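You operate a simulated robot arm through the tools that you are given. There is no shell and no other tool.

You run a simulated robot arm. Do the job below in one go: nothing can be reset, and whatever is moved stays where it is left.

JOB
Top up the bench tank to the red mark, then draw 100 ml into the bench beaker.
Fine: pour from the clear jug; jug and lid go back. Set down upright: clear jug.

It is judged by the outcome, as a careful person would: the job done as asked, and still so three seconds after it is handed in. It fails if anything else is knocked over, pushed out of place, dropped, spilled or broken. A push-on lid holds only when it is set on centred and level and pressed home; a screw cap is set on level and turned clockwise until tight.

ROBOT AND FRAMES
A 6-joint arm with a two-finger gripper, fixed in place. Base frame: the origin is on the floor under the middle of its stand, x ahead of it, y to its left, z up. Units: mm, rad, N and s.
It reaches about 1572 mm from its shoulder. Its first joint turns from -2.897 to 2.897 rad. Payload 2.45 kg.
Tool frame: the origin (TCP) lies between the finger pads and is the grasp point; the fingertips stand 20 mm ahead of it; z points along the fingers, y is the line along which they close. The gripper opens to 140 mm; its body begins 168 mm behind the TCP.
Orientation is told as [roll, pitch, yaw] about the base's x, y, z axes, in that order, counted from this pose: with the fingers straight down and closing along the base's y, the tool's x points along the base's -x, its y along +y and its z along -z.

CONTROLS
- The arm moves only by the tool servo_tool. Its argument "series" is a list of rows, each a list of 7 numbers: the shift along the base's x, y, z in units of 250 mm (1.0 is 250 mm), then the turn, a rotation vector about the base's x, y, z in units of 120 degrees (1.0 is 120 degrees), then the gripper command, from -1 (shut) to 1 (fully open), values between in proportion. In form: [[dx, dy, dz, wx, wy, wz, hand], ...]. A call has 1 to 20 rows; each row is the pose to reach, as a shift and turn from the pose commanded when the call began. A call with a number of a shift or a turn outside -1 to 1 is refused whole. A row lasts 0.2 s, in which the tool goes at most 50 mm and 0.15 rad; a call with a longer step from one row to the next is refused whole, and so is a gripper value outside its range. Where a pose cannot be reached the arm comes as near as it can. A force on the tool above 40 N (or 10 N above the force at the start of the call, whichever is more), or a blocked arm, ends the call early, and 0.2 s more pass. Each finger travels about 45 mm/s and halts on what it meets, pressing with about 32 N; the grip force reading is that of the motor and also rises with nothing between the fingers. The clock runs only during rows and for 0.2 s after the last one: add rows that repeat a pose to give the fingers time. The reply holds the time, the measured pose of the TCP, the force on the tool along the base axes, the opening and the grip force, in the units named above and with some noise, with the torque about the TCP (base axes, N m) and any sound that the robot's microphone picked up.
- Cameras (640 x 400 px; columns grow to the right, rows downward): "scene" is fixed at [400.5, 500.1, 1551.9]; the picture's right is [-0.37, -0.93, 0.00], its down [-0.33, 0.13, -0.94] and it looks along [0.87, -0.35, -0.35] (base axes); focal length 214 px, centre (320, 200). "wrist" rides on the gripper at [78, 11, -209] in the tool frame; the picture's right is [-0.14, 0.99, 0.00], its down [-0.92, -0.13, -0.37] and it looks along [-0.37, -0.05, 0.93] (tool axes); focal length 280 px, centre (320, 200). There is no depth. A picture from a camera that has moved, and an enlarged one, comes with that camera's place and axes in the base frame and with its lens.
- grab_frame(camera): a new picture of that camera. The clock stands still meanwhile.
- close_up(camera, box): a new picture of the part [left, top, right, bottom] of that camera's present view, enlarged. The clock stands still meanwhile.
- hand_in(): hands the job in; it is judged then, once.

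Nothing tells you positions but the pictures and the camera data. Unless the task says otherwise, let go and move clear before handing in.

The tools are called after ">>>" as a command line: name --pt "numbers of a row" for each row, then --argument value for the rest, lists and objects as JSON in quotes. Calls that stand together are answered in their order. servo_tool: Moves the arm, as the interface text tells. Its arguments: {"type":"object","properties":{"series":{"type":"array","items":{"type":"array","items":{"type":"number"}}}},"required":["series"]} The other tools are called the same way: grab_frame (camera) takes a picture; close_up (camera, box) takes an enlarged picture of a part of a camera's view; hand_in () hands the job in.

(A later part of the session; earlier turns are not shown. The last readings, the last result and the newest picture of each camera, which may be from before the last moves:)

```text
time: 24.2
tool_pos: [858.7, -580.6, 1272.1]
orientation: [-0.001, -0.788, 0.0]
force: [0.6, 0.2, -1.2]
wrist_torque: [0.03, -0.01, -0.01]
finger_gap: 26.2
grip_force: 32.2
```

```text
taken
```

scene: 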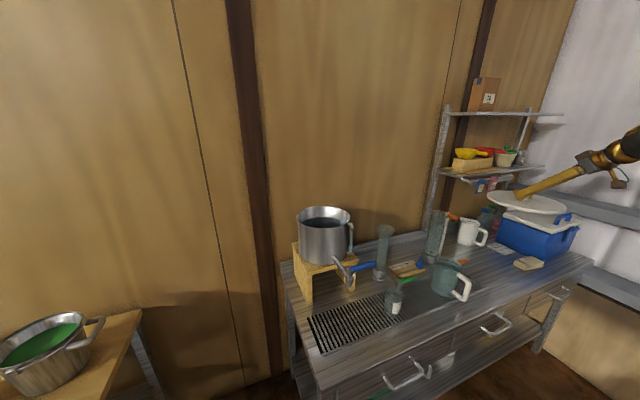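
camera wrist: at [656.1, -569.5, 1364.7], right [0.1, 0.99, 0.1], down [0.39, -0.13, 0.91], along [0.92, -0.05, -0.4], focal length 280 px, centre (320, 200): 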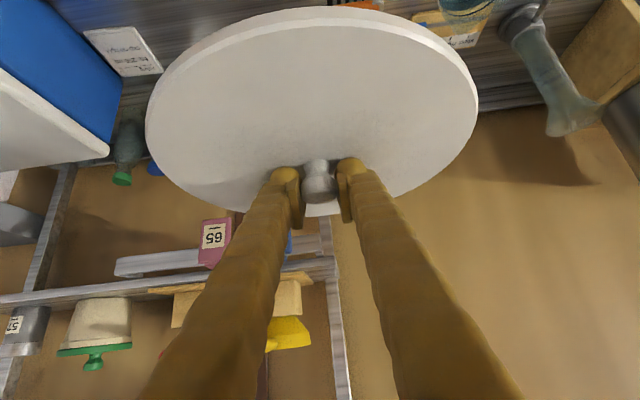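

Lid is over the right part of the bench, which is clear (sponge at y≈-940, card at y≈-977). I'll go down at the current x first, then shift forward below the shelf level, stopping above the bench.

>>> servo_tool --pt "0 -0.06 -0.1 0 0 0 -1" --pt "0 -0.14 -0.22 0 0 0 -1" --pt "0 -0.22 -0.34 0 0 0 -1" --pt "0 -0.3 -0.46 0 0 0 -1" --pt "0.03 -0.358 -0.58 0 0 0 -1" --pt "0.08 -0.358 -0.7 0 0 0 -1" --pt "0.13 -0.358 -0.82 0 0 0 -1" --pt "0.185 -0.358 -0.94 0 0 0 -1" --pt "0.185 -0.358 -1.0 0 0 0 -1"

>>> servo_tool --pt "0 0 -0.1 0 0 0 -1" --pt "0 0 -0.2 0 0 0 -1" --pt "0 0 -0.3 0 0 0 -1" --pt "0 0 -0.4 0 0 0 -1" --pt "0 0 -0.46 0 0 0 -1" --pt "0 0 -0.52 0 0 0 -1" --pt "0 0 -0.52 0 0 0 -1"

>>> grab_frame --camera "wrist"

>>> close_up --camera "scene" --box '[420, 170, 640, 310]'

```text
time: 26.2
tool_pos: [905.2, -670.9, 1022.7]
orientation: [0.001, -0.789, 0.001]
force: [-0.3, -0.5, -2.1]
wrist_torque: [0.04, 0.02, -0.01]
finger_gap: 25.8
grip_force: 31.7
```

```text
time: 27.8
tool_pos: [905.2, -670.4, 891.7]
orientation: [0.001, -0.785, 0.001]
force: [0.2, 0.0, -1.2]
wrist_torque: [0.01, 0.0, 0.0]
finger_gap: 25.7
grip_force: 31.9
```

```text
taken
camera wrist: at [702.9, -659.0, 983.8], right [0.1, 0.99, 0.1], down [0.39, -0.13, 0.91], along [0.92, -0.05, -0.4], focal length 280 px, centre (320, 200)
```

wrist: 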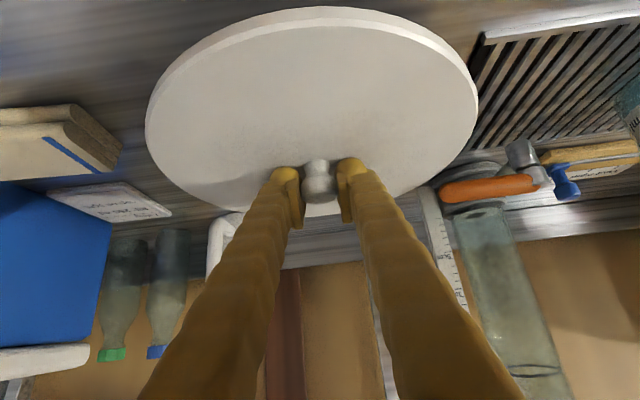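

```text
2.86 times, centred on (530, 240) of scene
camera zoom: at [400.5, 500.1, 1551.9], right [-0.37, -0.93, 0.0], down [-0.33, 0.13, -0.94], along [0.87, -0.35, -0.35], focal length 613 px, centre (-280, 86)
```

zoom: 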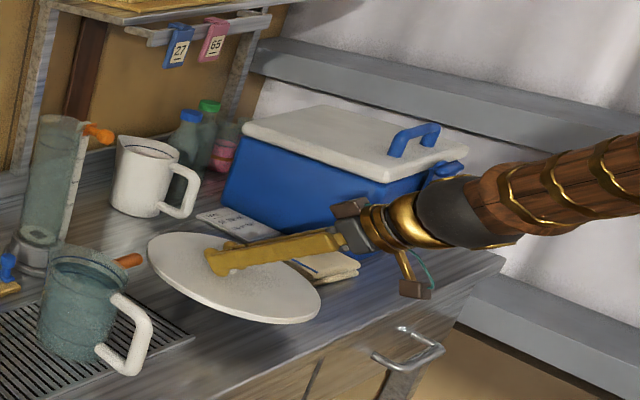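

The lid hovers over clear bench. I'll lower it slowly and feel for contact.

>>> servo_tool --pt "0 0 -0.03 0 0 0 -1" --pt "0 0 -0.06 0 0 0 -1" --pt "0 0 -0.09 0 0 0 -1" --pt "0 0 -0.12 0 0 0 -1" --pt "0 0 -0.14 0 0 0 -1" --pt "0 0 -0.16 0 0 0 -1" --pt "0 0 -0.175 0 0 0 -1" --pt "0 0 -0.175 0 0 0 -1"

>>> close_up --camera "scene" --box '[460, 230, 560, 290]'

```text
time: 29.6
tool_pos: [904.7, -669.6, 848.7]
orientation: [-0.001, -0.787, 0.002]
force: [0.0, 0.6, -1.1]
wrist_torque: [-0.04, 0.02, 0.02]
finger_gap: 26.0
grip_force: 32.3
```

```text
6.40 times, centred on (510, 260) of scene
camera zoom: at [400.5, 500.1, 1551.9], right [-0.37, -0.93, 0.0], down [-0.33, 0.13, -0.94], along [0.87, -0.35, -0.35], focal length 1373 px, centre (-896, -184)
```

zoom: 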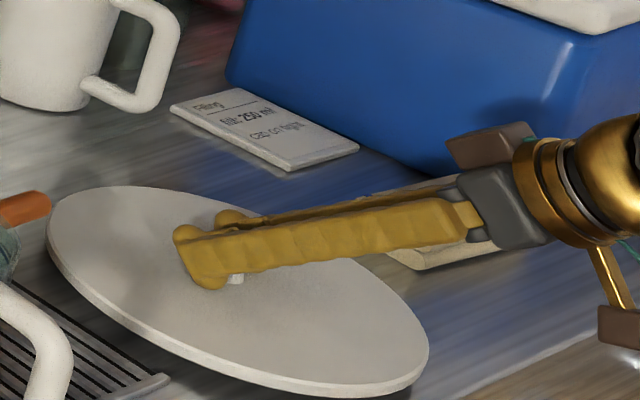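

Still free of the bench. Continuing down in 2 mm steps.

>>> servo_tool --pt "0 0 -0.008 0 0 0 -1" --pt "0 0 -0.016 0 0 0 -1" --pt "0 0 -0.024 0 0 0 -1" --pt "0 0 -0.032 0 0 0 -1" --pt "0 0 -0.032 0 0 0 -1"

>>> servo_tool --pt "0 0 -0.006 0 0 0 -1" --pt "0 0 -0.012 0 0 0 -1" --pt "0 0 -0.018 0 0 0 -1" --pt "0 0 -0.018 0 0 0 -1"

```text
time: 30.6
tool_pos: [905.5, -671.9, 845.9]
orientation: [-0.004, -0.792, 0.003]
force: [0.9, 0.4, 7.2]
wrist_torque: [0.04, 0.08, -0.03]
finger_gap: 25.8
grip_force: 32.4
stopped in row 4: the force on the tool passed its limit at 44 N (the readings are from after the stop); the commanded pose is now the measured one
```

```text
time: 31.2
tool_pos: [906.9, -670.7, 847.4]
orientation: [-0.005, -0.797, 0.005]
force: [0.7, -0.8, 6.2]
wrist_torque: [0.18, 0.14, -0.16]
finger_gap: 25.8
grip_force: 32.4
stopped in row 3: the force on the tool passed its limit at 43 N (the readings are from after the stop); the commanded pose is now the measured one
```

Contact: the lid is on the bench at TCP z≈847. I open the fingers now and check that it rests flat.

>>> servo_tool --pt "0 0 0 0 0 0 -0.8" --pt "0 0 0 0 0 0 -0.5" --pt "0 0 0 0 0 0 -0.2" --pt "0 0 0 0 0 0 0.0" --pt "0 0 0 0 0 0 0.0"

>>> grab_frame --camera "wrist"

>>> close_up --camera "scene" --box '[460, 230, 560, 290]'

```text
time: 32.4
tool_pos: [906.9, -671.0, 845.7]
orientation: [-0.004, -0.796, 0.002]
force: [-0.1, -1.6, 10.3]
wrist_torque: [0.19, -0.01, -0.02]
finger_gap: 68.5
grip_force: 0.1
```

```text
taken
camera wrist: at [703.7, -659.4, 935.9], right [0.1, 0.99, 0.1], down [0.38, -0.12, 0.92], along [0.92, -0.05, -0.39], focal length 280 px, centre (320, 200)
```

wrist: 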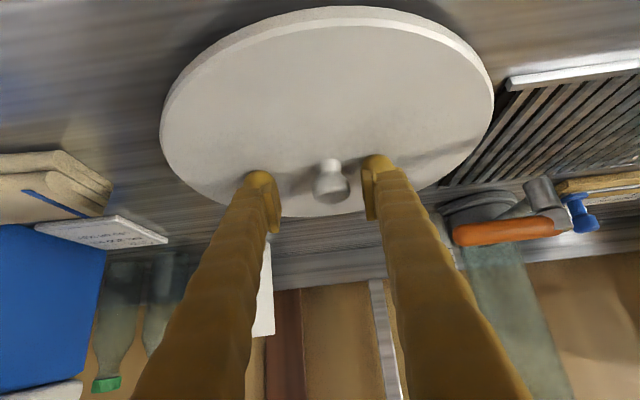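

```text
6.40 times, centred on (510, 260) of scene
camera zoom: at [400.5, 500.1, 1551.9], right [-0.37, -0.93, 0.0], down [-0.33, 0.13, -0.94], along [0.87, -0.35, -0.35], focal length 1373 px, centre (-896, -184)
```

zoom: 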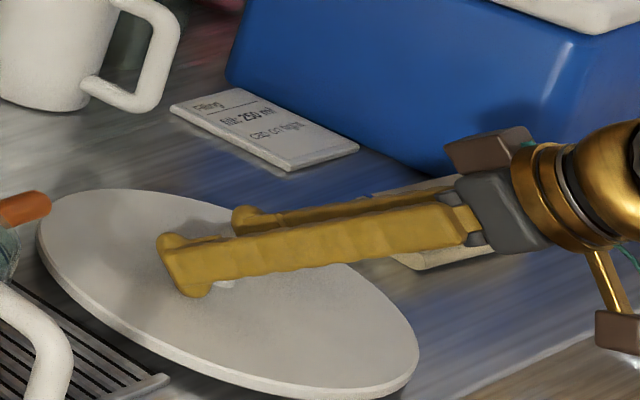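

The lid rests on the bench, shifted a little but fully supported. I back the fingers out along their axis.

>>> servo_tool --pt "0 0 0.02 0 0 0 0" --pt "-0.02 0 0.06 0 0 0 0.2" --pt "-0.1 0 0.14 0 0 0 0.5" --pt "-0.2 0 0.26 0 0 0 1" --pt "-0.3 0 0.4 0 0 0 1" --pt "-0.4 0 0.56 0 0 0 1" --pt "-0.44 0 0.74 0 0 0 1"

>>> grab_frame --camera "wrist"

>>> close_up --camera "scene" --box '[440, 210, 560, 300]'

```text
time: 34.0
tool_pos: [797.8, -670.9, 1029.4]
orientation: [-0.005, -0.793, 0.0]
force: [0.2, 0.2, 0.1]
wrist_torque: [0.01, -0.06, 0.01]
finger_gap: 140.4
grip_force: 0.1
```

```text
taken
camera wrist: at [594.1, -659.4, 1119.4], right [0.1, 0.99, 0.1], down [0.38, -0.13, 0.91], along [0.92, -0.05, -0.39], focal length 280 px, centre (320, 200)
```

wrist: 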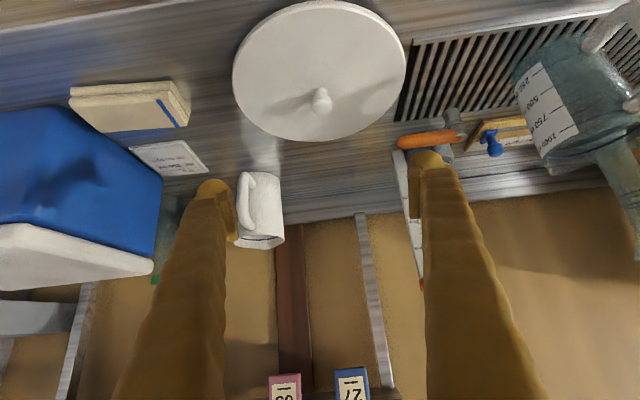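

```text
4.44 times, centred on (500, 255) of scene
camera zoom: at [400.5, 500.1, 1551.9], right [-0.37, -0.93, 0.0], down [-0.33, 0.13, -0.94], along [0.87, -0.35, -0.35], focal length 953 px, centre (-480, -44)
```

zoom: 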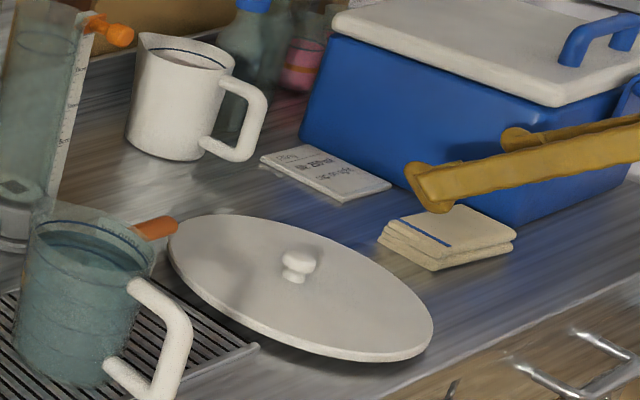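

The lid is parked on the bench. Next is the clear jug: I move in front of it at a safe height to look at its body, handle and spout.

>>> servo_tool --pt "-0.03 0.18 0.03 0 0 0 1" --pt "-0.06 0.36 0.06 0 0 0 1" --pt "-0.09 0.54 0.09 0 0 0 1" --pt "-0.12 0.72 0.12 0 0 0 1" --pt "-0.15 0.9 0.12 0 0 0 1"

>>> servo_tool --pt "0 0.17 0 0 0 0 1" --pt "0 0.34 0 0 0 0 1" --pt "0 0.5 0 0 0 0 1" --pt "0 0.5 0 0 0 0 1"

>>> grab_frame --camera "wrist"

>>> close_up --camera "scene" --box '[420, 240, 490, 310]'

```text
time: 35.2
tool_pos: [760.0, -444.9, 1060.0]
orientation: [-0.005, -0.795, 0.003]
force: [0.3, -0.4, -0.4]
wrist_torque: [0.01, 0.01, 0.01]
finger_gap: 140.0
grip_force: 0.0
```

```text
time: 36.2
tool_pos: [760.8, -320.9, 1061.3]
orientation: [-0.006, -0.794, 0.005]
force: [0.1, 0.0, 0.4]
wrist_torque: [0.02, 0.03, 0.02]
finger_gap: 140.1
grip_force: 0.1
```

```text
taken
camera wrist: at [557.0, -309.3, 1151.1], right [0.1, 0.99, 0.09], down [0.38, -0.12, 0.92], along [0.92, -0.05, -0.39], focal length 280 px, centre (320, 200)
```

wrist: 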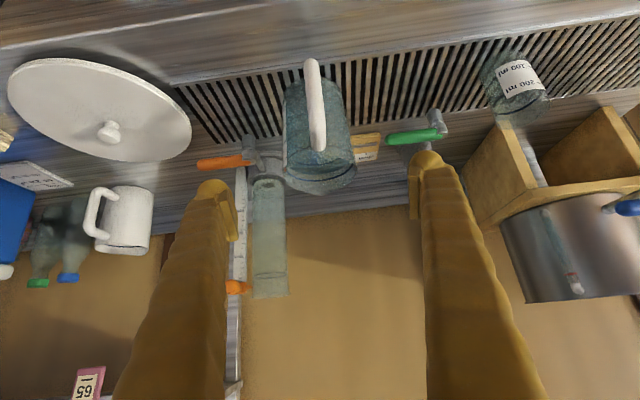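

```text
5.71 times, centred on (455, 275) of scene
camera zoom: at [400.5, 500.1, 1551.9], right [-0.37, -0.93, 0.0], down [-0.33, 0.13, -0.94], along [0.87, -0.35, -0.35], focal length 1226 px, centre (-451, -229)
```

zoom: 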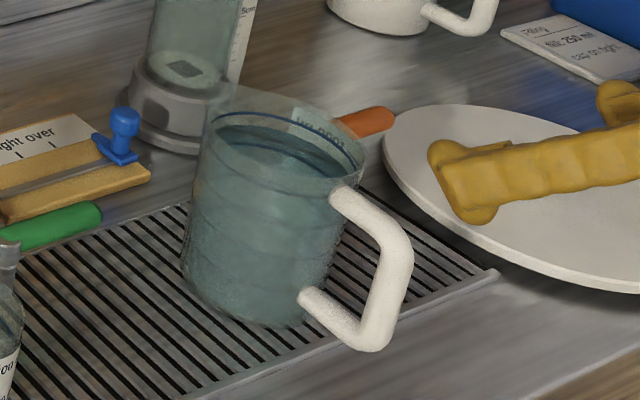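

The jug's handle points straight at me and the spout is on the far side. I'll zoom to measure the jug body.

>>> close_up --camera "wrist" --box '[240, 40, 400, 210]'

>>> close_up --camera "wrist" --box '[500, 180, 640, 310]'

```text
2.35 times, centred on (320, 125) of wrist
camera zoom: at [557.0, -309.3, 1151.1], right [0.1, 0.99, 0.09], down [0.38, -0.12, 0.92], along [0.92, -0.05, -0.39], focal length 660 px, centre (320, 376)
```

zoom: 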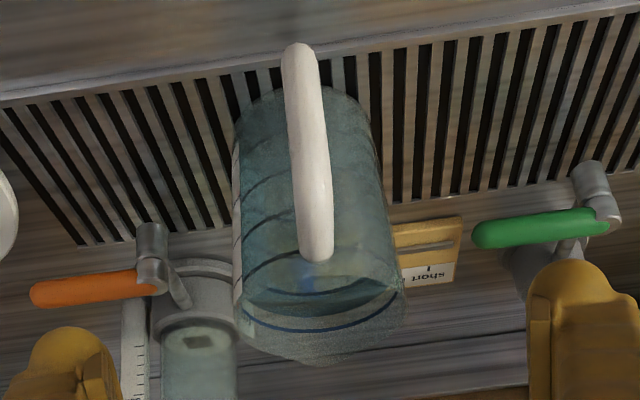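

```text
3.08 times, centred on (570, 245) of wrist
camera zoom: at [557.0, -309.3, 1151.1], right [0.1, 0.99, 0.09], down [0.38, -0.12, 0.92], along [0.92, -0.05, -0.39], focal length 863 px, centre (-449, 62)
```

zoom: 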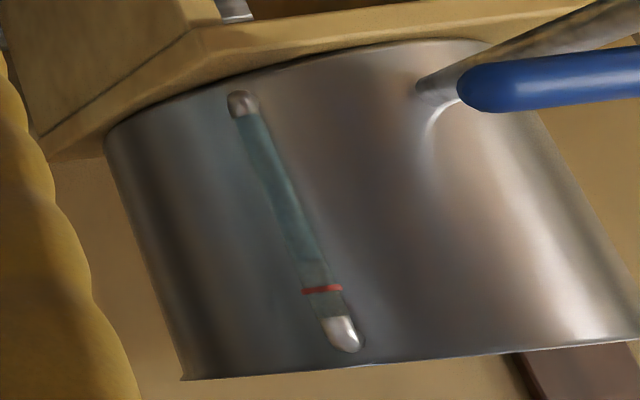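

The jug tapers from about 94 mm at the base to 104 mm at the rim, centred near (926, -323), with the handle aimed ~4° off toward +y. I'll align the gripper's yaw/tilt to it and come to a standoff with the fingers straddling the handle.

>>> servo_tool --pt "0.04 0.005 -0.08 0 -0.01 -0.01 1" --pt "0.1 0.01 -0.18 0 -0.02 -0.02 1" --pt "0.18 0.015 -0.3 0 -0.03 -0.03 1" --pt "0.264 0.02 -0.407 0 -0.0375 -0.0333 1" --pt "0.264 0.02 -0.407 0 -0.0375 -0.0333 1"

>>> grab_frame --camera "wrist"

>>> close_up --camera "scene" --box '[410, 210, 530, 310]'

```text
time: 37.4
tool_pos: [827.1, -317.2, 958.3]
orientation: [-0.001, -0.871, -0.068]
force: [0.2, 0.9, 0.2]
wrist_torque: [0.01, -0.03, 0.0]
finger_gap: 140.0
grip_force: 0.0
```

```text
taken
camera wrist: at [618.0, -290.2, 1032.6], right [0.16, 0.98, 0.1], down [0.3, -0.15, 0.94], along [0.94, -0.12, -0.32], focal length 280 px, centre (320, 200)
```

wrist: 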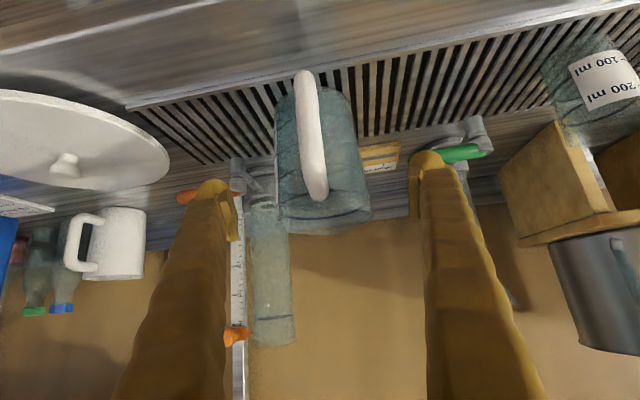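

```text
4.00 times, centred on (470, 260) of scene
camera zoom: at [400.5, 500.1, 1551.9], right [-0.37, -0.93, 0.0], down [-0.33, 0.13, -0.94], along [0.87, -0.35, -0.35], focal length 858 px, centre (-280, -40)
```

zoom: 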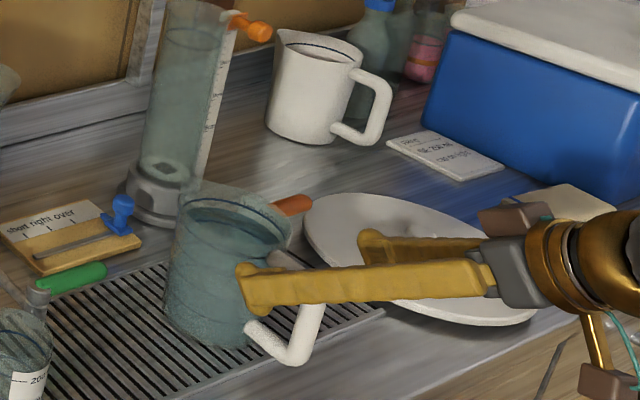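

The gripper plane lines up with the handle. I'll zoom once to refine the jug's centre before advancing.

>>> close_up --camera "wrist" --box '[240, 60, 420, 250]'

```text
2.11 times, centred on (330, 155) of wrist
camera zoom: at [618.0, -290.2, 1032.6], right [0.16, 0.98, 0.1], down [0.3, -0.15, 0.94], along [0.94, -0.12, -0.32], focal length 590 px, centre (299, 295)
```

zoom: 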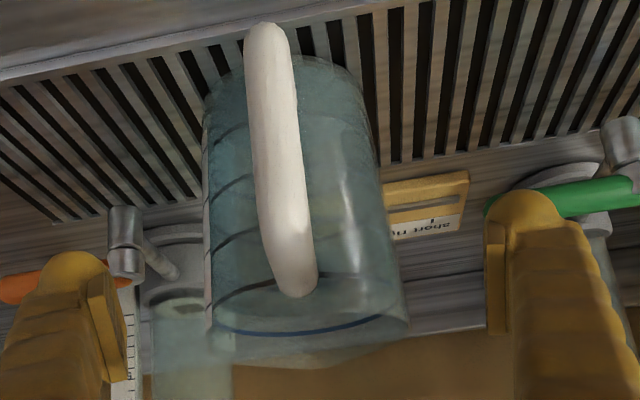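

Jug centre refines to about (930, -325.5). I advance along the finger axis with the fingers on either side of the body.

>>> servo_tool --pt "0.08 -0.006 -0.065 0 0 0 1" --pt "0.16 -0.013 -0.13 0 0 0 1" --pt "0.24 -0.02 -0.195 0 0 0 1" --pt "0.31 -0.026 -0.25 0 0 0 1" --pt "0.365 -0.03 -0.295 0 0 0 1" --pt "0.4076 -0.0332 -0.3292 0 0 0 1" --pt "0.4076 -0.0332 -0.3292 0 0 0 1"

>>> grab_frame --camera "wrist"

>>> close_up --camera "scene" --box '[410, 210, 530, 310]'

```text
time: 39.0
tool_pos: [925.8, -324.9, 875.9]
orientation: [0.001, -0.874, -0.07]
force: [0.4, -0.3, -0.2]
wrist_torque: [0.0, -0.03, -0.03]
finger_gap: 139.8
grip_force: 0.1
```

```text
taken
camera wrist: at [718.9, -298.4, 950.5], right [0.16, 0.98, 0.1], down [0.3, -0.15, 0.94], along [0.94, -0.12, -0.32], focal length 280 px, centre (320, 200)
```

wrist: 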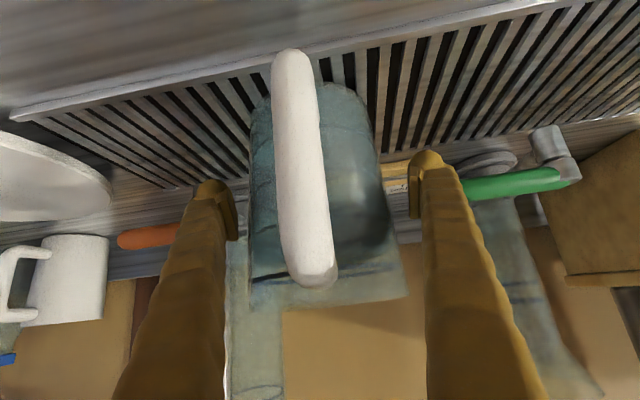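

```text
4.00 times, centred on (470, 260) of scene
camera zoom: at [400.5, 500.1, 1551.9], right [-0.37, -0.93, 0.0], down [-0.33, 0.13, -0.94], along [0.87, -0.35, -0.35], focal length 858 px, centre (-280, -40)
```

zoom: 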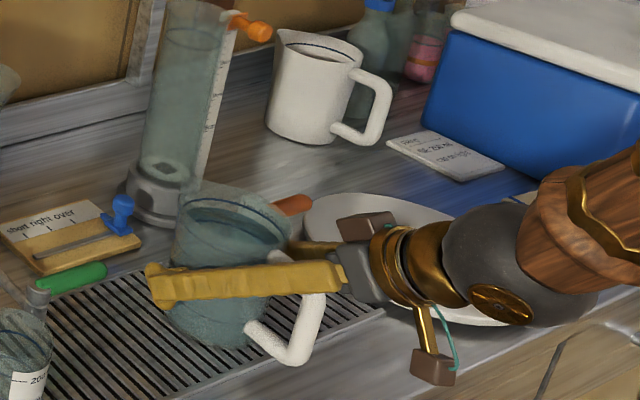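

The jug body is centred between the pads with no contact yet. I close the fingers gradually onto it.

>>> servo_tool --pt "0 0 0 0 0 0 0.75" --pt "0 0 0 0 0 0 0.6" --pt "0 0 0 0 0 0 0.5" --pt "0 0 0 0 0 0 0.4" --pt "0 0 0 0 0 0 0.2" --pt "0 0 0 0 0 0 -0.2" --pt "0 0 0 0 0 0 -1" --pt "0 0 0 0 0 0 -1"

>>> grab_frame --camera "wrist"

>>> close_up --camera "scene" --box '[410, 210, 530, 310]'

```text
time: 40.8
tool_pos: [927.8, -324.0, 876.4]
orientation: [0.002, -0.872, -0.07]
force: [-1.8, -5.0, 4.5]
wrist_torque: [0.13, -0.06, 0.04]
finger_gap: 115.3
grip_force: 32.2
```

```text
taken
camera wrist: at [718.7, -298.5, 950.6], right [0.16, 0.98, 0.1], down [0.3, -0.15, 0.94], along [0.94, -0.12, -0.32], focal length 280 px, centre (320, 200)
```

wrist: 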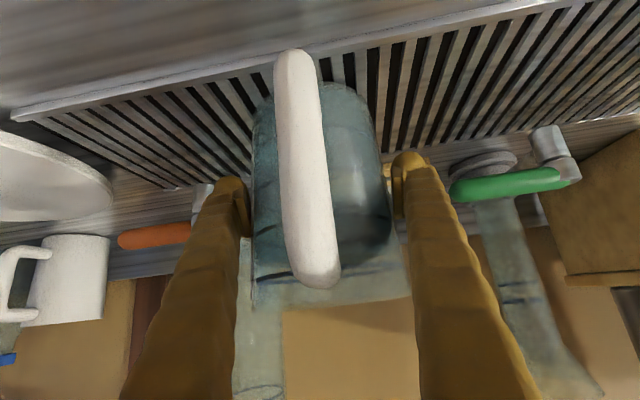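

```text
4.00 times, centred on (470, 260) of scene
camera zoom: at [400.5, 500.1, 1551.9], right [-0.37, -0.93, 0.0], down [-0.33, 0.13, -0.94], along [0.87, -0.35, -0.35], focal length 858 px, centre (-280, -40)
```

zoom: 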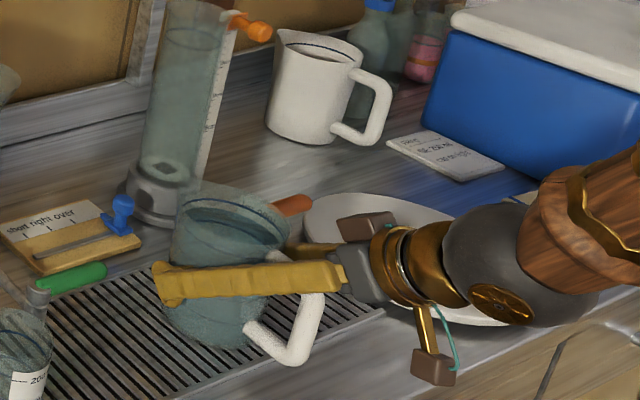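

Grip established at 115 mm gap with 32 N. I lift slightly to see the jug's weight and whether it holds.

>>> servo_tool --pt "0 0 0.01 0 0 0 -1" --pt "0 0 0.02 0 0 0 -1" --pt "0 0 0.03 0 0 0 -1" --pt "0 0 0.04 0 0 0 -1" --pt "0 0 0.05 0 0 0 -1" --pt "0 0 0.06 0 0 0 -1" --pt "0 0 0.06 0 0 0 -1"

>>> grab_frame --camera "wrist"

>>> close_up --camera "scene" --box '[410, 210, 530, 310]'

```text
time: 42.4
tool_pos: [926.2, -324.2, 892.8]
orientation: [0.001, -0.873, -0.07]
force: [-0.4, -0.3, -11.0]
wrist_torque: [0.0, -0.18, -0.01]
finger_gap: 115.0
grip_force: 31.9
```

```text
taken
camera wrist: at [719.2, -298.2, 965.7], right [0.16, 0.98, 0.1], down [0.3, -0.15, 0.94], along [0.94, -0.12, -0.32], focal length 280 px, centre (320, 200)
```

wrist: 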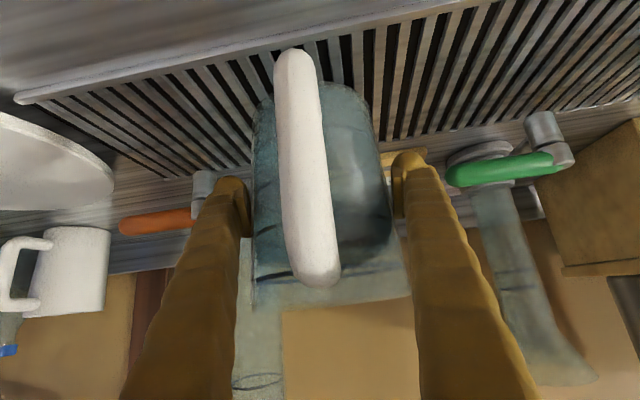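

```text
4.00 times, centred on (470, 260) of scene
camera zoom: at [400.5, 500.1, 1551.9], right [-0.37, -0.93, 0.0], down [-0.33, 0.13, -0.94], along [0.87, -0.35, -0.35], focal length 858 px, centre (-280, -40)
```

zoom: 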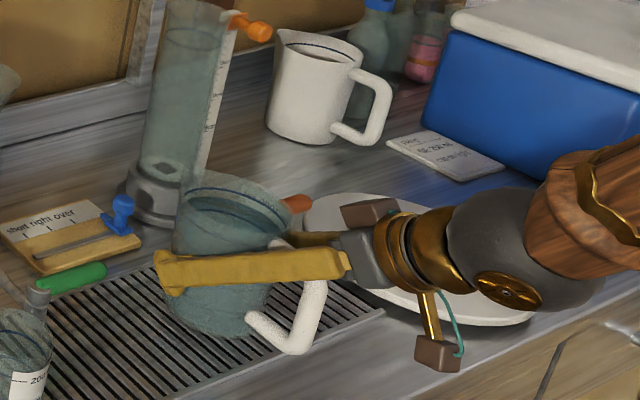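

Jug plus water weighs about 1.1 kg and holds steady and upright. I'll raise it smoothly, well above everything, then carry it over to the tank.

>>> servo_tool --pt "0 0 0.04 0 0 0 -1" --pt "0 0 0.12 0 0 0 -1" --pt "0 0 0.22 0 0 0 -1" --pt "0 0 0.32 0 0 0 -1" --pt "0 0 0.42 0 0 0 -1" --pt "0 0 0.52 0 0 0 -1" --pt "0 0 0.62 0 0 0 -1" --pt "0 0 0.72 0 0 0 -1" --pt "0 0 0.82 0 0 0 -1" --pt "0 0 0.91 0 0 0 -1" --pt "0 0 0.97 0 0 0 -1" --pt "0 0 1.0 0 0 0 -1"

>>> grab_frame --camera "scene"

>>> grab_frame --camera "wrist"

```text
time: 45.0
tool_pos: [926.3, -324.6, 1141.6]
orientation: [0.0, -0.873, -0.069]
force: [0.2, 0.5, -11.0]
wrist_torque: [0.01, -0.13, 0.03]
finger_gap: 114.9
grip_force: 31.7
```

```text
taken
```

scene: 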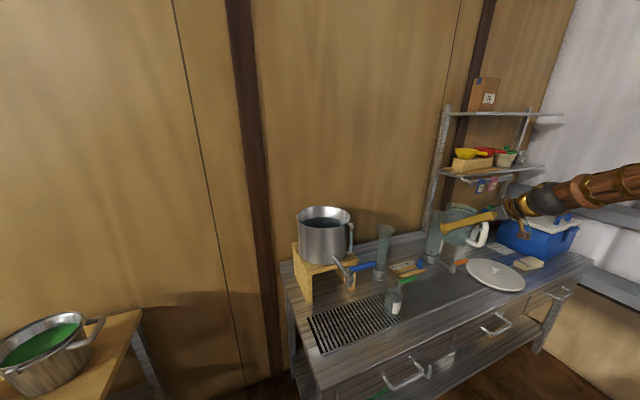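

```text
taken
camera wrist: at [718.6, -298.5, 1215.7], right [0.16, 0.98, 0.1], down [0.3, -0.15, 0.94], along [0.94, -0.12, -0.32], focal length 280 px, centre (320, 200)
```

wrist: 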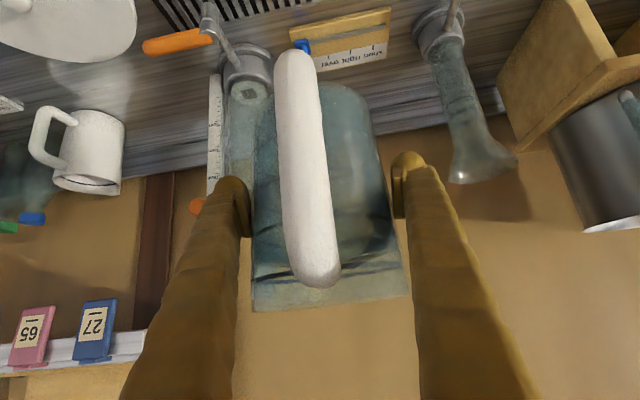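

The jug is stable. Before carrying it over, I take a sharp reference picture of the sight tube while it is unobstructed.

>>> close_up --camera "scene" --box '[341, 224, 363, 238]'

>>> close_up --camera "scene" --box '[332, 222, 372, 254]'

>>> close_up --camera "scene" --box '[285, 195, 365, 245]'

```text
16.00 times, centred on (352, 231) of scene
camera zoom: at [400.5, 500.1, 1551.9], right [-0.37, -0.93, 0.0], down [-0.33, 0.13, -0.94], along [0.87, -0.35, -0.35], focal length 3432 px, centre (-192, -296)
```

zoom: 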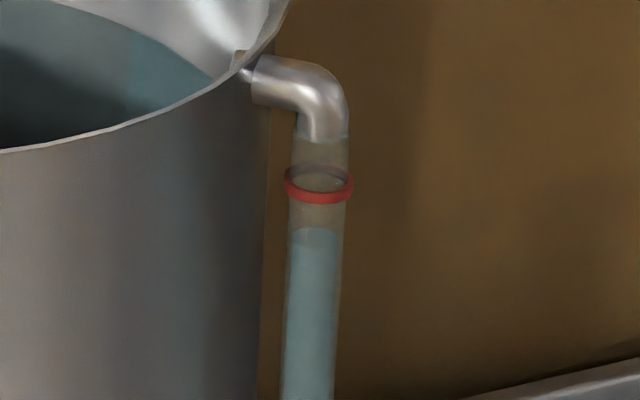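

```text
12.50 times, centred on (352, 238) of scene
camera zoom: at [400.5, 500.1, 1551.9], right [-0.37, -0.93, 0.0], down [-0.33, 0.13, -0.94], along [0.87, -0.35, -0.35], focal length 2681 px, centre (-80, -275)
```

zoom: 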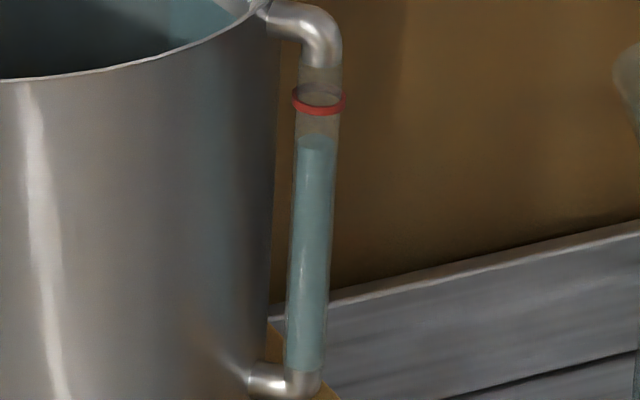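

```text
8.00 times, centred on (325, 220) of scene
camera zoom: at [400.5, 500.1, 1551.9], right [-0.37, -0.93, 0.0], down [-0.33, 0.13, -0.94], along [0.87, -0.35, -0.35], focal length 1716 px, centre (280, 40)
```

zoom: 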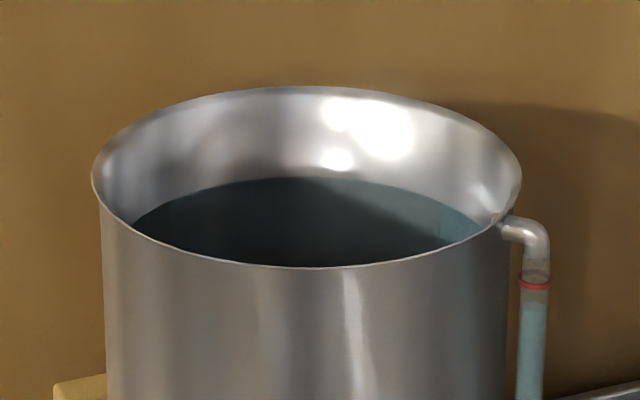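

The level is about 15–16 mm under the ring, i.e. roughly 600+ ml, which needs a steep pour that my current 40° grip couldn't reach over the tank. I'll set the jug back down where it was and re-grip it with the fingers nearly horizontal.

>>> servo_tool --pt "0 0 -0.04 0 0 0 -1" --pt "0 0 -0.12 0 0 0 -1" --pt "0 0 -0.22 0 0 0 -1" --pt "0 0 -0.32 0 0 0 -1" --pt "0 0 -0.42 0 0 0 -1" --pt "0 0 -0.52 0 0 0 -1" --pt "0 0 -0.62 0 0 0 -1" --pt "0 0 -0.72 0 0 0 -1" --pt "0 0 -0.82 0 0 0 -1" --pt "0 0 -0.91 0 0 0 -1" --pt "0 0 -0.97 0 0 0 -1" --pt "0 0 -1.0 0 0 0 -1"

>>> servo_tool --pt "0 0 -0.01 0 0 0 -1" --pt "0 0 -0.02 0 0 0 -1" --pt "0 0 -0.03 0 0 0 -1" --pt "0 0 -0.04 0 0 0 -1" --pt "0 0 -0.04 0 0 0 -1"

```text
time: 47.6
tool_pos: [925.9, -325.0, 889.8]
orientation: [-0.002, -0.873, -0.069]
force: [0.2, 0.1, -10.5]
wrist_torque: [-0.01, -0.12, 0.0]
finger_gap: 115.1
grip_force: 32.0
```

```text
time: 48.8
tool_pos: [926.5, -323.8, 881.3]
orientation: [-0.001, -0.872, -0.07]
force: [-0.6, 0.6, -10.4]
wrist_torque: [-0.04, -0.11, 0.01]
finger_gap: 115.0
grip_force: 32.4
```

Still hanging freely at z≈881; continuing down gently to the tray.

>>> servo_tool --pt "0 0 -0.004 0 0 0 -1" --pt "0 0 -0.008 0 0 0 -1" --pt "0 0 -0.012 0 0 0 -1" --pt "0 0 -0.012 0 0 0 -1"

>>> servo_tool --pt "0 0 -0.003 0 0 0 -1" --pt "0 0 -0.006 0 0 0 -1" --pt "0 0 -0.006 0 0 0 -1"

```text
time: 49.8
tool_pos: [927.1, -325.2, 878.5]
orientation: [0.0, -0.873, -0.069]
force: [0.3, 0.6, -10.6]
wrist_torque: [-0.02, -0.12, 0.0]
finger_gap: 114.8
grip_force: 31.8
```

```text
time: 50.6
tool_pos: [927.8, -324.2, 876.9]
orientation: [0.0, -0.872, -0.07]
force: [-0.6, 0.6, -5.2]
wrist_torque: [-0.12, 0.15, -0.07]
finger_gap: 114.6
grip_force: 32.1
```

Base contact felt. I settle the last millimetre, open the fingers, and rotate the gripper to nearly horizontal around the jug.

>>> servo_tool --pt "0 0 -0.004 0 0 0 -1" --pt "0 0 -0.004 0 0 0 0.6" --pt "0 0 -0.004 0 0 0 0.8" --pt "0 0 -0.004 0 0 0 1" --pt "0 0 -0.004 0 0 0 1" --pt "0 0 -0.004 0 0 0 1"

>>> grab_frame --camera "wrist"

>>> close_up --camera "scene" --box '[410, 210, 530, 310]'

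```text
time: 52.0
tool_pos: [927.7, -325.2, 876.2]
orientation: [0.0, -0.873, -0.068]
force: [-0.2, -0.8, 0.1]
wrist_torque: [0.07, 0.01, 0.05]
finger_gap: 140.3
grip_force: 0.1
```

```text
taken
camera wrist: at [718.8, -298.3, 949.9], right [0.16, 0.98, 0.1], down [0.3, -0.15, 0.94], along [0.94, -0.12, -0.32], focal length 280 px, centre (320, 200)
```

wrist: 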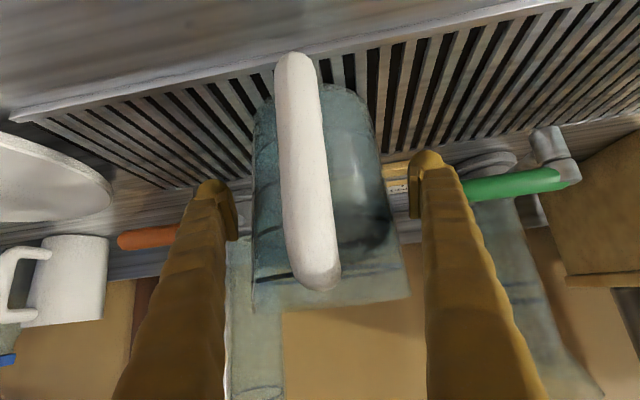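

```text
4.00 times, centred on (470, 260) of scene
camera zoom: at [400.5, 500.1, 1551.9], right [-0.37, -0.93, 0.0], down [-0.33, 0.13, -0.94], along [0.87, -0.35, -0.35], focal length 858 px, centre (-280, -40)
```

zoom: 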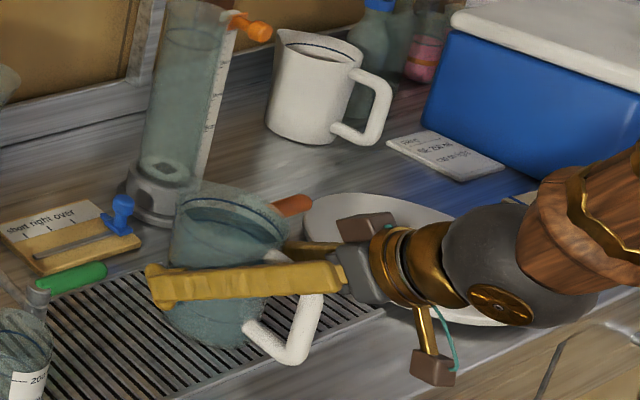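

The jug stands upright again. Now I pitch the gripper up by 25° about the grasp point with the fingers open.

>>> servo_tool --pt "0 0 0 -0.0037 -0.052 0 1" --pt "0 0 0 -0.0073 -0.104 0 1" --pt "0 0 0 -0.011 -0.156 0 1" --pt "0 0 0 -0.0146 -0.2078 0 1" --pt "0 0 0 -0.0146 -0.2078 0 1"

>>> grab_frame --camera "wrist"

>>> close_up --camera "scene" --box '[410, 210, 530, 310]'

```text
time: 53.2
tool_pos: [926.0, -324.1, 876.4]
orientation: [-0.001, -1.311, -0.068]
force: [-0.4, -0.4, 0.4]
wrist_torque: [0.01, 0.0, 0.03]
finger_gap: 139.9
grip_force: 0.1
```

```text
taken
camera wrist: at [706.8, -297.3, 854.5], right [0.11, 0.99, 0.13], down [-0.13, -0.12, 0.98], along [0.99, -0.12, 0.11], focal length 280 px, centre (320, 200)
```

wrist: 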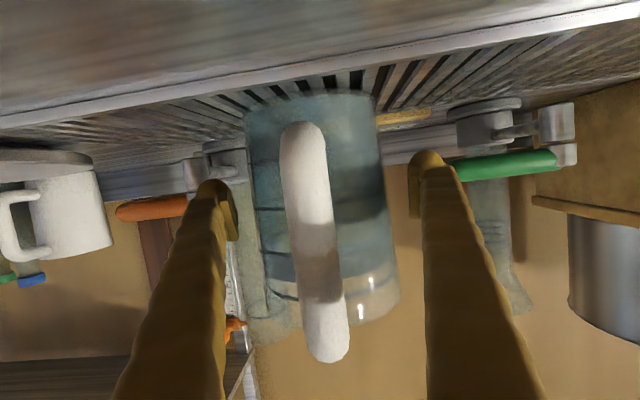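

```text
4.00 times, centred on (470, 260) of scene
camera zoom: at [400.5, 500.1, 1551.9], right [-0.37, -0.93, 0.0], down [-0.33, 0.13, -0.94], along [0.87, -0.35, -0.35], focal length 858 px, centre (-280, -40)
```

zoom: 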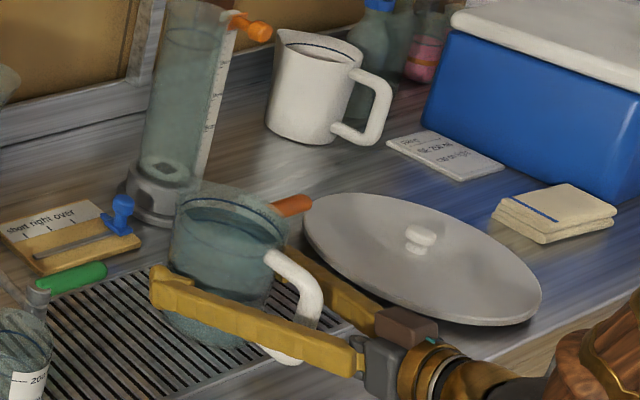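

The grip is now near-horizontal, and from here I can see the jug side-on. I'll zoom to read its water level and handle clearance before closing.

>>> close_up --camera "wrist" --box '[220, 80, 420, 370]'

>>> close_up --camera "scene" --box '[440, 240, 520, 310]'

```text
1.38 times, centred on (320, 225) of wrist
camera zoom: at [706.8, -297.3, 854.5], right [0.11, 0.99, 0.13], down [-0.13, -0.12, 0.98], along [0.99, -0.12, 0.11], focal length 387 px, centre (320, 166)
```

zoom: 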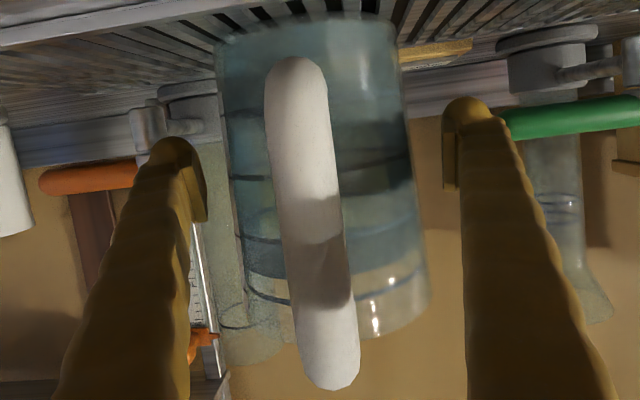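

```text
5.71 times, centred on (480, 275) of scene
camera zoom: at [400.5, 500.1, 1551.9], right [-0.37, -0.93, 0.0], down [-0.33, 0.13, -0.94], along [0.87, -0.35, -0.35], focal length 1226 px, centre (-594, -229)
```

zoom: 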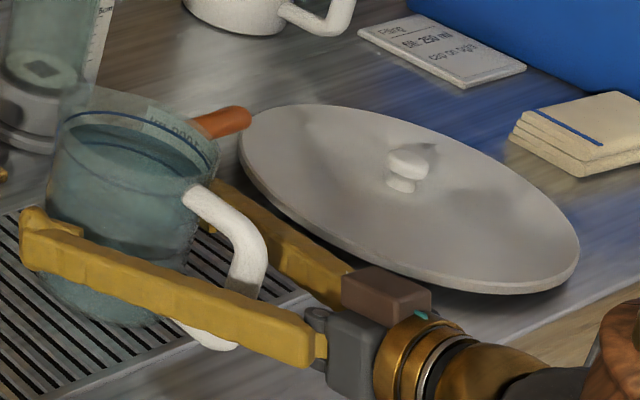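

Jug holds roughly 850–900 ml. The handle is clear between the fingers, so I close on the body again.

>>> servo_tool --pt "0 0 0 0 0 0 0.85" --pt "0 0 0 0 0 0 0.7" --pt "0 0 0 0 0 0 0.55" --pt "0 0 0 0 0 0 0.2" --pt "0 0 0 0 0 0 -0.4" --pt "0 0 0 0 0 0 -1" --pt "0 0 0 0 0 0 -1" --pt "0 0 0 0 0 0 -1"

>>> servo_tool --pt "0 0 0.01 0 0 0 -1" --pt "0 0 0.02 0 0 0 -1" --pt "0 0 0.03 0 0 0 -1" --pt "0 0 0.04 0 0 0 -1" --pt "0 0 0.05 0 0 0 -1" --pt "0 0 0.05 0 0 0 -1"

>>> grab_frame --camera "wrist"

>>> close_up --camera "scene" --box '[410, 230, 520, 310]'

```text
time: 55.0
tool_pos: [927.0, -324.1, 876.9]
orientation: [-0.003, -1.31, -0.068]
force: [-2.9, -3.6, 2.4]
wrist_torque: [-0.01, -0.05, -0.01]
finger_gap: 109.2
grip_force: 31.9
```

```text
time: 56.4
tool_pos: [928.2, -323.7, 888.6]
orientation: [-0.003, -1.31, -0.07]
force: [-0.4, -0.1, -10.6]
wrist_torque: [0.01, -0.07, -0.02]
finger_gap: 109.2
grip_force: 31.9
```

```text
taken
camera wrist: at [706.9, -297.4, 866.7], right [0.1, 0.99, 0.13], down [-0.13, -0.12, 0.98], along [0.99, -0.12, 0.11], focal length 280 px, centre (320, 200)
```

wrist: 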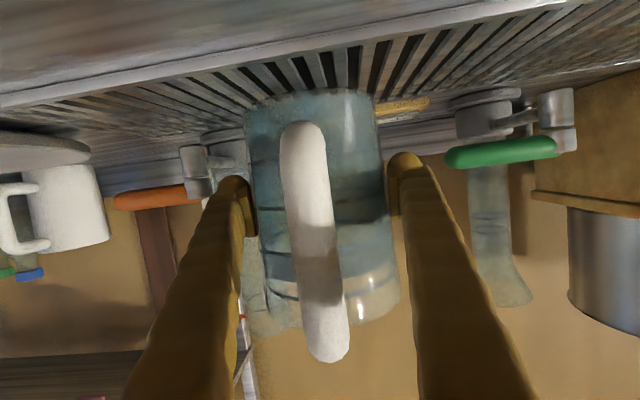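

```text
5.00 times, centred on (465, 270) of scene
camera zoom: at [400.5, 500.1, 1551.9], right [-0.37, -0.93, 0.0], down [-0.33, 0.13, -0.94], along [0.87, -0.35, -0.35], focal length 1072 px, centre (-405, -150)
```

zoom: 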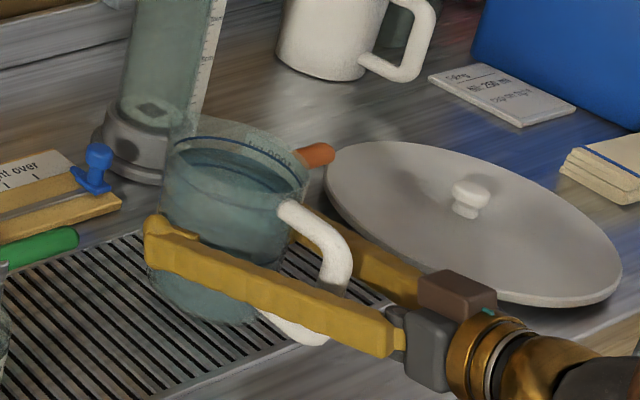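

Firm grip at 109 mm and the jug hangs level. I lift it clear and carry it toward the tank at height.

>>> servo_tool --pt "0 0 0.04 0 0 0 -1" --pt "0 0 0.12 0 0 0 -1" --pt "0 0 0.22 0 0 0 -1" --pt "0 0 0.32 0 0 0 -1" --pt "0 0 0.42 0 0 0 -1" --pt "0 0 0.52 0 0 0 -1" --pt "0 0 0.62 0 0 0 -1" --pt "0 0 0.72 0 0 0 -1" --pt "0 0 0.82 0 0 0 -1" --pt "0 0 0.91 0 0 0 -1" --pt "0 0 0.97 0 0 0 -1" --pt "0 0 1.0 0 0 0 -1"

>>> servo_tool --pt "0 0 0.04 0 0 0 -1" --pt "0 0.02 0.12 0 0 0 -1" --pt "0 0.06 0.22 0 0 0 -1" --pt "0 0.12 0.32 0 0 0 -1" --pt "0 0.2 0.4 0 0 0 -1" --pt "0 0.3 0.46 0 0 0.005 -1" --pt "0 0.4 0.48 0 0 0.01 -1" --pt "0 0.5 0.48 0 0 0.015 -1" --pt "0 0.6 0.48 0 0 0.02 -1" --pt "0 0.7 0.48 0 0 0.025 -1" --pt "0 0.8 0.48 0 0 0.03 -1" --pt "0 0.88 0.48 0 0 0.0334 -1" --pt "0 0.95 0.48 0 0 0.0334 -1" --pt "0 1.0 0.48 0 0 0.0334 -1"

>>> grab_frame --camera "scene"

>>> grab_frame --camera "wrist"

```text
time: 59.0
tool_pos: [927.3, -325.6, 1138.1]
orientation: [-0.001, -1.308, -0.067]
force: [-0.6, 0.5, -10.1]
wrist_torque: [0.03, -0.13, 0.05]
finger_gap: 109.0
grip_force: 32.1
```

```text
time: 62.0
tool_pos: [927.3, -74.5, 1258.3]
orientation: [-0.003, -1.309, 0.003]
force: [1.2, 0.4, -10.4]
wrist_torque: [-0.01, -0.08, 0.01]
finger_gap: 108.6
grip_force: 32.1
```

```text
taken
```

scene: 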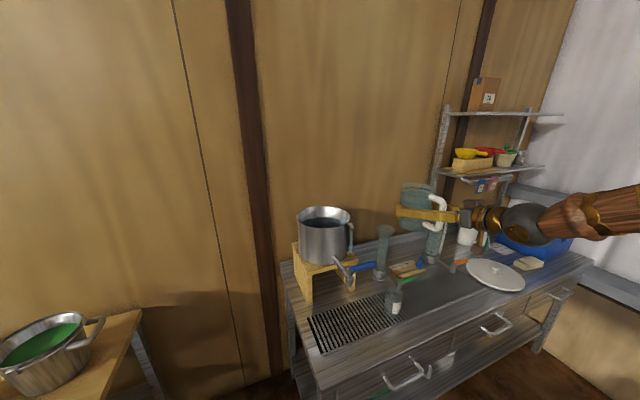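

```text
taken
camera wrist: at [705.7, -62.7, 1237.0], right [0.04, 0.99, 0.13], down [-0.12, -0.13, 0.98], along [0.99, -0.05, 0.11], focal length 280 px, centre (320, 200)
```

wrist: 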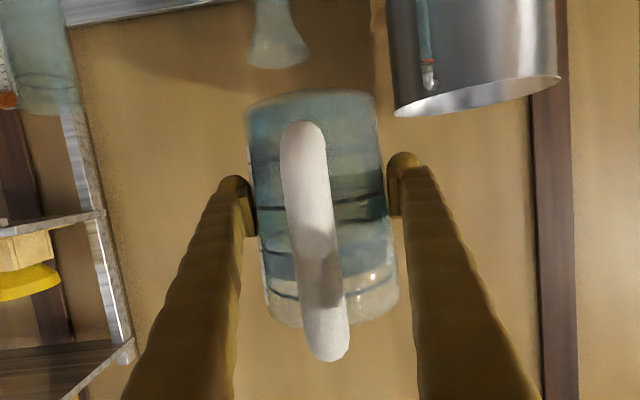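

The jug is level at z≈1258 and the tank is ahead to the left. I continue sideways until the jug is lined up with the tank.

>>> servo_tool --pt "0 0.05 0 0 0 0 -1" --pt "0 0.13 0 0 0 0 -1" --pt "0 0.23 0 0 0 0 -1" --pt "0 0.33 0 0 0 0 -1" --pt "0 0.43 0 0 0 0 -1" --pt "0 0.53 0 0 0 0 -1" --pt "0 0.63 0 0 0 0 -1" --pt "0 0.73 0 0 0 0 -1" --pt "0 0.83 0 0 0 0 -1" --pt "0 0.92 0 0 0 0 -1" --pt "0 0.98 0 0 0 0 -1" --pt "0 1.0 0 0 0 0 -1"

>>> servo_tool --pt "0.04 0.01 0 0 0 0 -1" --pt "0.1 0.03 -0.02 0 0 0 -1" --pt "0.17 0.045 -0.04 0 0 0 -1" --pt "0.24 0.05 -0.06 0 0 0 -1" --pt "0.3 0.05 -0.08 0 0 0 -1" --pt "0.35 0.05 -0.09 0 0 0 -1" --pt "0.35 0.05 -0.09 0 0 0 -1"

>>> grab_frame --camera "scene"

>>> grab_frame --camera "wrist"

>>> close_up --camera "scene" --box '[280, 160, 400, 260]'

```text
time: 64.6
tool_pos: [937.2, 73.0, 1270.0]
orientation: [-0.369, -1.275, 0.527]
force: [-0.6, 0.0, -10.8]
wrist_torque: [0.02, -0.09, -0.01]
finger_gap: 108.5
grip_force: 31.8
out of reach, approached as far as the arm can: row 2, 3, 4, 5, 6, 7, 8, 9, 10, 11, 12
```

```text
time: 66.2
tool_pos: [1026.4, 85.7, 1248.6]
orientation: [-0.369, -1.272, 0.532]
force: [-0.3, 0.3, -11.0]
wrist_torque: [0.0, -0.09, -0.02]
finger_gap: 108.6
grip_force: 32.6
```

```text
taken
```

scene: 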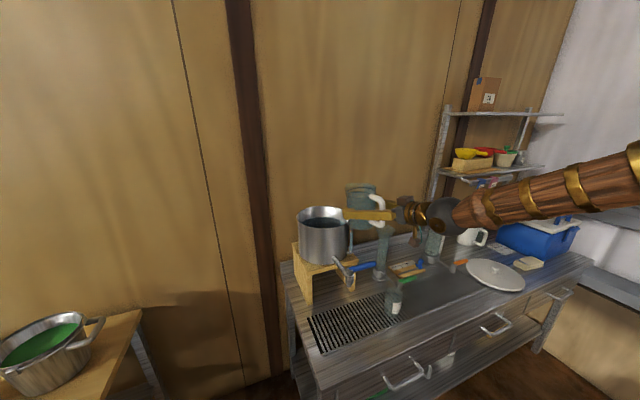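

```text
taken
camera wrist: at [806.4, 54.7, 1228.8], right [-0.14, 0.99, 0.03], down [-0.09, -0.04, 0.99], along [0.99, 0.14, 0.1], focal length 280 px, centre (320, 200)
```

wrist: 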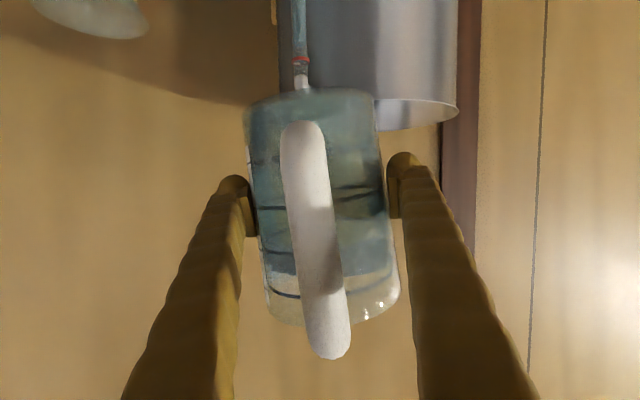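

```text
4.00 times, centred on (340, 210) of scene
camera zoom: at [400.5, 500.1, 1551.9], right [-0.37, -0.93, 0.0], down [-0.33, 0.13, -0.94], along [0.87, -0.35, -0.35], focal length 858 px, centre (240, 160)
```

zoom: 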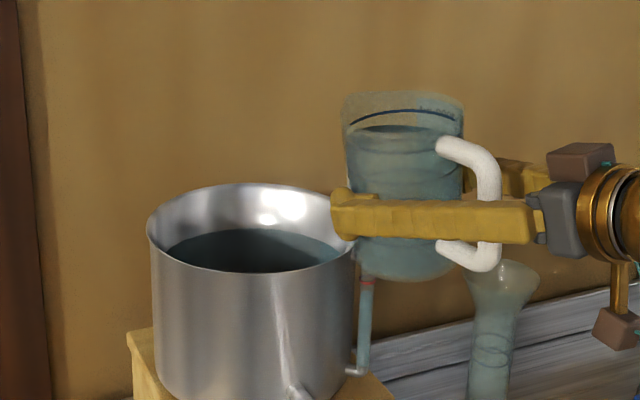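

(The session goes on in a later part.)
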